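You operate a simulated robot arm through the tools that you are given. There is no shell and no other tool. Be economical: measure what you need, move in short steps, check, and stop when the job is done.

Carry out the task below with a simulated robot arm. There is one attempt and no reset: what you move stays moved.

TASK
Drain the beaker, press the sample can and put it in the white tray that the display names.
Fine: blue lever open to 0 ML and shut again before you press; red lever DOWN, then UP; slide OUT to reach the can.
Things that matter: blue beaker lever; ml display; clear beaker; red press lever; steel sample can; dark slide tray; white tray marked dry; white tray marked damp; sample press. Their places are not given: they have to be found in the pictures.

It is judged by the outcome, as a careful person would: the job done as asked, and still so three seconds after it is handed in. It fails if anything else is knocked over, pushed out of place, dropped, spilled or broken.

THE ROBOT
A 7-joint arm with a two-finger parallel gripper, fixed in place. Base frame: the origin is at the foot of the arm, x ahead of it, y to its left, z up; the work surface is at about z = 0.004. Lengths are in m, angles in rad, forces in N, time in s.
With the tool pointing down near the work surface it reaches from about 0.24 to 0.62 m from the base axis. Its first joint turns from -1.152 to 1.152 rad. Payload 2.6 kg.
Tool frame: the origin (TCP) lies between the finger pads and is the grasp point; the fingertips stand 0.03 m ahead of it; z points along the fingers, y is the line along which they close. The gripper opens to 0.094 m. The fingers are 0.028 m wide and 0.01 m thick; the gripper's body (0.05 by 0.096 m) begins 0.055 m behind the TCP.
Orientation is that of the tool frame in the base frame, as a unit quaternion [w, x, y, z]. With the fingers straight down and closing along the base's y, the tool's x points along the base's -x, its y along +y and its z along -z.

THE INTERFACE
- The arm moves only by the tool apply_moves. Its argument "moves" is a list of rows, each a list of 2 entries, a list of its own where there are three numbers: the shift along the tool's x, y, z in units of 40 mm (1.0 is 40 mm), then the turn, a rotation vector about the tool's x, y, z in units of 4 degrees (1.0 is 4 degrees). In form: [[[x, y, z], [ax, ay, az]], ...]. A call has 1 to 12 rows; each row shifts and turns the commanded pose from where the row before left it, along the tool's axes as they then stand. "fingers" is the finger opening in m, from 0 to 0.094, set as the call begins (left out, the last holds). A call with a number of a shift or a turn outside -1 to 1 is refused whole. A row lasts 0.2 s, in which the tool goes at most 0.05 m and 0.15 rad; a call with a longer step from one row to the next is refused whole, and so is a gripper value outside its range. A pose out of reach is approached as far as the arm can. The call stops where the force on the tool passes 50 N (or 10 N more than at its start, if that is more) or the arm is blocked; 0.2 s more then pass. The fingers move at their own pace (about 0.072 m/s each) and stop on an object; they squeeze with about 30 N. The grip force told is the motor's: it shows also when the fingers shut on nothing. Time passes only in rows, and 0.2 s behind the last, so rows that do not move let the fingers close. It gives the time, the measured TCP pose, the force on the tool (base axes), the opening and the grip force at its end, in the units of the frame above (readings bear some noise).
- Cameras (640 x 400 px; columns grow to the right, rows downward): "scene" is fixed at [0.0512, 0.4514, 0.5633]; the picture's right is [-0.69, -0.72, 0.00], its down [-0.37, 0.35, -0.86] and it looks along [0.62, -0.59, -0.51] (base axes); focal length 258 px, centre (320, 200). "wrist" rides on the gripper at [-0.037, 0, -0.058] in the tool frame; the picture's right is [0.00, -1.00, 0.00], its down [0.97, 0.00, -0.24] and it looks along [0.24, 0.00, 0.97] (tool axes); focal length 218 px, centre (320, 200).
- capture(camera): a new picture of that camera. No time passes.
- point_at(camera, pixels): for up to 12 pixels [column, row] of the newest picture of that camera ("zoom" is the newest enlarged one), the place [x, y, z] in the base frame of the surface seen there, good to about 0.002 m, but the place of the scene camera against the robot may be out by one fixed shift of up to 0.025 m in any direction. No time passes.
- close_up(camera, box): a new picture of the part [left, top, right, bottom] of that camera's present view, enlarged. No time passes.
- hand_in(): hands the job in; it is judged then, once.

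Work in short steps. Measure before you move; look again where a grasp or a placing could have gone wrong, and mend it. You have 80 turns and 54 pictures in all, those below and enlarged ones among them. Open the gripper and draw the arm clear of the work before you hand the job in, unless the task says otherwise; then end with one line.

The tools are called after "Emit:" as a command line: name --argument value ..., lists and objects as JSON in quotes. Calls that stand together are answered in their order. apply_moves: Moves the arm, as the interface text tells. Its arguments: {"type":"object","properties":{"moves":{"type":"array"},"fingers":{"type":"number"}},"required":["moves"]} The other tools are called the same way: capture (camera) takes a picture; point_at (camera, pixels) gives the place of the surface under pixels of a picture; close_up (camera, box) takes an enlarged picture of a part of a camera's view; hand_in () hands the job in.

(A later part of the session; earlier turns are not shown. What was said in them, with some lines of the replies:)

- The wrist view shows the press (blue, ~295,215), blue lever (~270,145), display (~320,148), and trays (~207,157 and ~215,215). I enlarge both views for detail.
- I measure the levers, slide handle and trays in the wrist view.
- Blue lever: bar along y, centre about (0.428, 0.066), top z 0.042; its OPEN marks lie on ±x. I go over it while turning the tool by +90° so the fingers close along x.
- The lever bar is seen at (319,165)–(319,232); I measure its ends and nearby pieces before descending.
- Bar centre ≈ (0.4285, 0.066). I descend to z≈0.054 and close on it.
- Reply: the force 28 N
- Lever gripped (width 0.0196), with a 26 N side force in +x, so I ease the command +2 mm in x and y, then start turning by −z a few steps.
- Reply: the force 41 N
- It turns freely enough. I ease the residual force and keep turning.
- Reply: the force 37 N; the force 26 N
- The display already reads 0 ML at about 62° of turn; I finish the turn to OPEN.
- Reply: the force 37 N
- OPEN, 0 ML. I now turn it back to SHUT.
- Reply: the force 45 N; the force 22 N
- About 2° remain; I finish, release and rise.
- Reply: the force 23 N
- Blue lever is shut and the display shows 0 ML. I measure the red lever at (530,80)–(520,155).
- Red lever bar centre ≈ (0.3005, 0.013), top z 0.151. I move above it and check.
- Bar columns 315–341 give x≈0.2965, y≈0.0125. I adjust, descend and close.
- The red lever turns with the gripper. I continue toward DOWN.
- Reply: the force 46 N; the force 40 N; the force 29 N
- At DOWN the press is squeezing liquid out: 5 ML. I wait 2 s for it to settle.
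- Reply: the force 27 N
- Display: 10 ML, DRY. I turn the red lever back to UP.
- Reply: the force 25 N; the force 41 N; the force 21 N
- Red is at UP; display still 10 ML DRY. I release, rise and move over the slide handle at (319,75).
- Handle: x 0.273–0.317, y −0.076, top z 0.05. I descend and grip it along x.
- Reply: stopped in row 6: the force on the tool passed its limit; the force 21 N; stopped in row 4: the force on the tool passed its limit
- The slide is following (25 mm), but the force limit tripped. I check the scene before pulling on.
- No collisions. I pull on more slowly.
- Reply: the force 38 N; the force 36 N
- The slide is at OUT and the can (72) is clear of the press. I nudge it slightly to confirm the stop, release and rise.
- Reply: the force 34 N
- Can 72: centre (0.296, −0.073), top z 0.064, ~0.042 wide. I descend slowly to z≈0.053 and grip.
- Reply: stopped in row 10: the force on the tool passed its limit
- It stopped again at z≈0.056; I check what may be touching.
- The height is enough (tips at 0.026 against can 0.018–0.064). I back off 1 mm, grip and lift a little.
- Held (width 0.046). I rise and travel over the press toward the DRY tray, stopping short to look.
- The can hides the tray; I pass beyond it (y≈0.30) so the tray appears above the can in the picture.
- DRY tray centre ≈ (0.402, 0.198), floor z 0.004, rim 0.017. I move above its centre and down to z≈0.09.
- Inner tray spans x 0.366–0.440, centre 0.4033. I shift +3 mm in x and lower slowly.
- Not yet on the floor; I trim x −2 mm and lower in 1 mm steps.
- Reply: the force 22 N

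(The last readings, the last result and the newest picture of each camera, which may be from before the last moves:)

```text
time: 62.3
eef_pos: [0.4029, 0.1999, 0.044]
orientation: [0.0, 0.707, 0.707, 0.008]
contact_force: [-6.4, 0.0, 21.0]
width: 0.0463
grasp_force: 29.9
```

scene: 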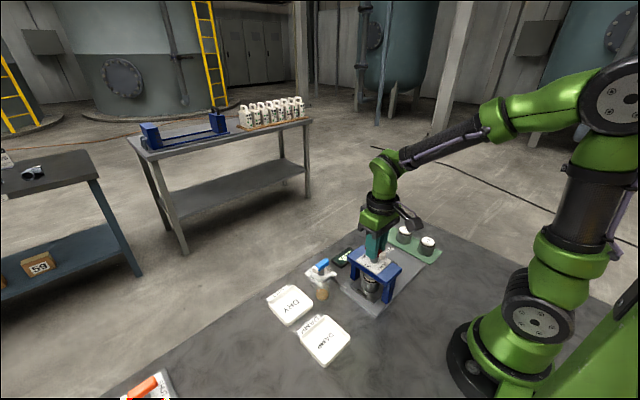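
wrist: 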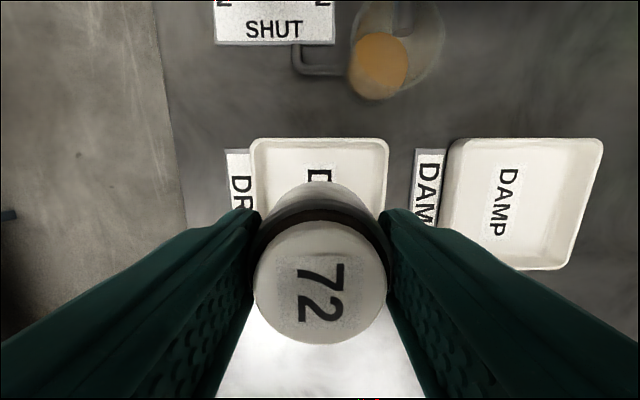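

Contact: 21 N upward, so the can rests on the tray floor. I ease up slightly, open just a bit, lift, then open more.

Emit:
apply_moves --moves '[[[0, 0, -0.01], [0, 0, 0]], [[0, 0, 0], [0, 0, 0]], [[0, 0, 0], [0, 0, 0]]]' --fingers 0.051

Emit:
apply_moves --moves '[[[0, 0, -0.1], [0, 0, 0]], [[0, 0, -0.2], [0, 0, 0]], [[0, 0, -0.2], [0, 0, 0]], [[0, 0, 0], [0, 0, 0]]]'

Emit:
capture --camera "wrist"

```text
time: 63.1
eef_pos: [0.4028, 0.2002, 0.0428]
orientation: [0.0, 0.706, 0.708, 0.005]
contact_force: [0.3, 0.1, 0.7]
width: 0.0513
grasp_force: 0.2
```

```text
time: 64.1
eef_pos: [0.4026, 0.1994, 0.0637]
orientation: [0.0, 0.706, 0.708, 0.006]
contact_force: [-0.6, -0.1, 0.3]
width: 0.051
grasp_force: 0.1
```

```text
19 pictures are left
```

wrist: 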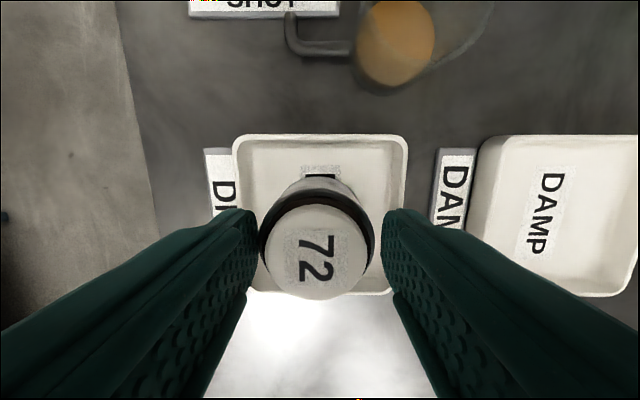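

The can stays in the tray, free of the fingers. I open wider and rise well clear.

Emit:
apply_moves --moves '[[[0, 0, -0.2], [0, 0, 0]], [[0, 0, -0.6], [0, 0, 0]], [[0, 0, -1], [0, 0, 0]], [[0, 0, -1], [0, 0, 0]], [[0, 0, -1], [0, 0, 0]], [[0, 0, -1], [0, 0, 0]], [[0, 0, -1], [0, 0, 0]], [[-0.8, -0.3, 0], [0, 0, 0]], [[-0.8, -0.3, 0], [0, 0, 0]], [[-0.8, 0, 0], [0, 0, 0]], [[0, 0, 0], [0, 0, 0]]]' --fingers 0.08

Emit:
capture --camera "wrist"

Emit:
close_up --camera "scene" --box '[250, 200, 450, 345]'

```text
time: 66.5
eef_pos: [0.3778, 0.1036, 0.2937]
orientation: [0.0, 0.707, 0.708, 0.006]
contact_force: [0.3, -0.3, 0.4]
width: 0.08
grasp_force: 0.1
```

```text
18 pictures are left
```

wrist: 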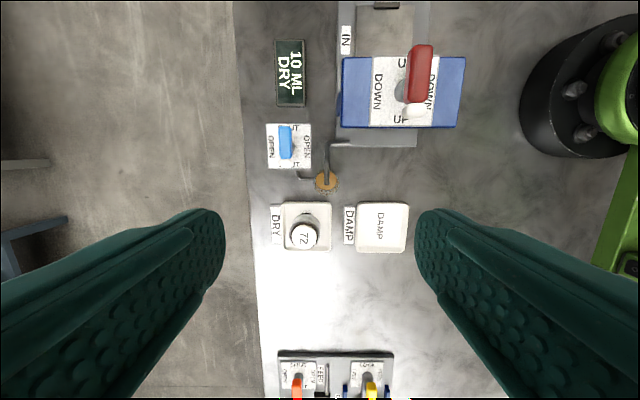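

```text
2.76 times, centred on (350, 272) of scene
```

zoom: 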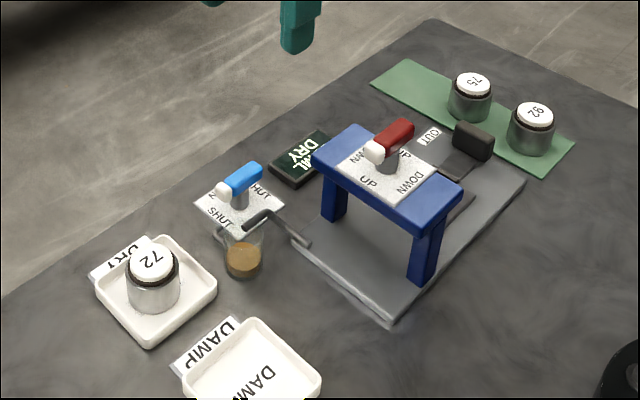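

Can 72 stands in the DRY tray, both levers are back at SHUT and UP, and everything else is in place. The arm is clear, so I hand in.

Emit:
hand_in

```text
The job is handed in.
```

The beaker was drained to 0 ML and shut again, and the can was pressed (display: 10 ML, DRY). Can 72 now stands in the white DRY tray with the arm drawn clear.
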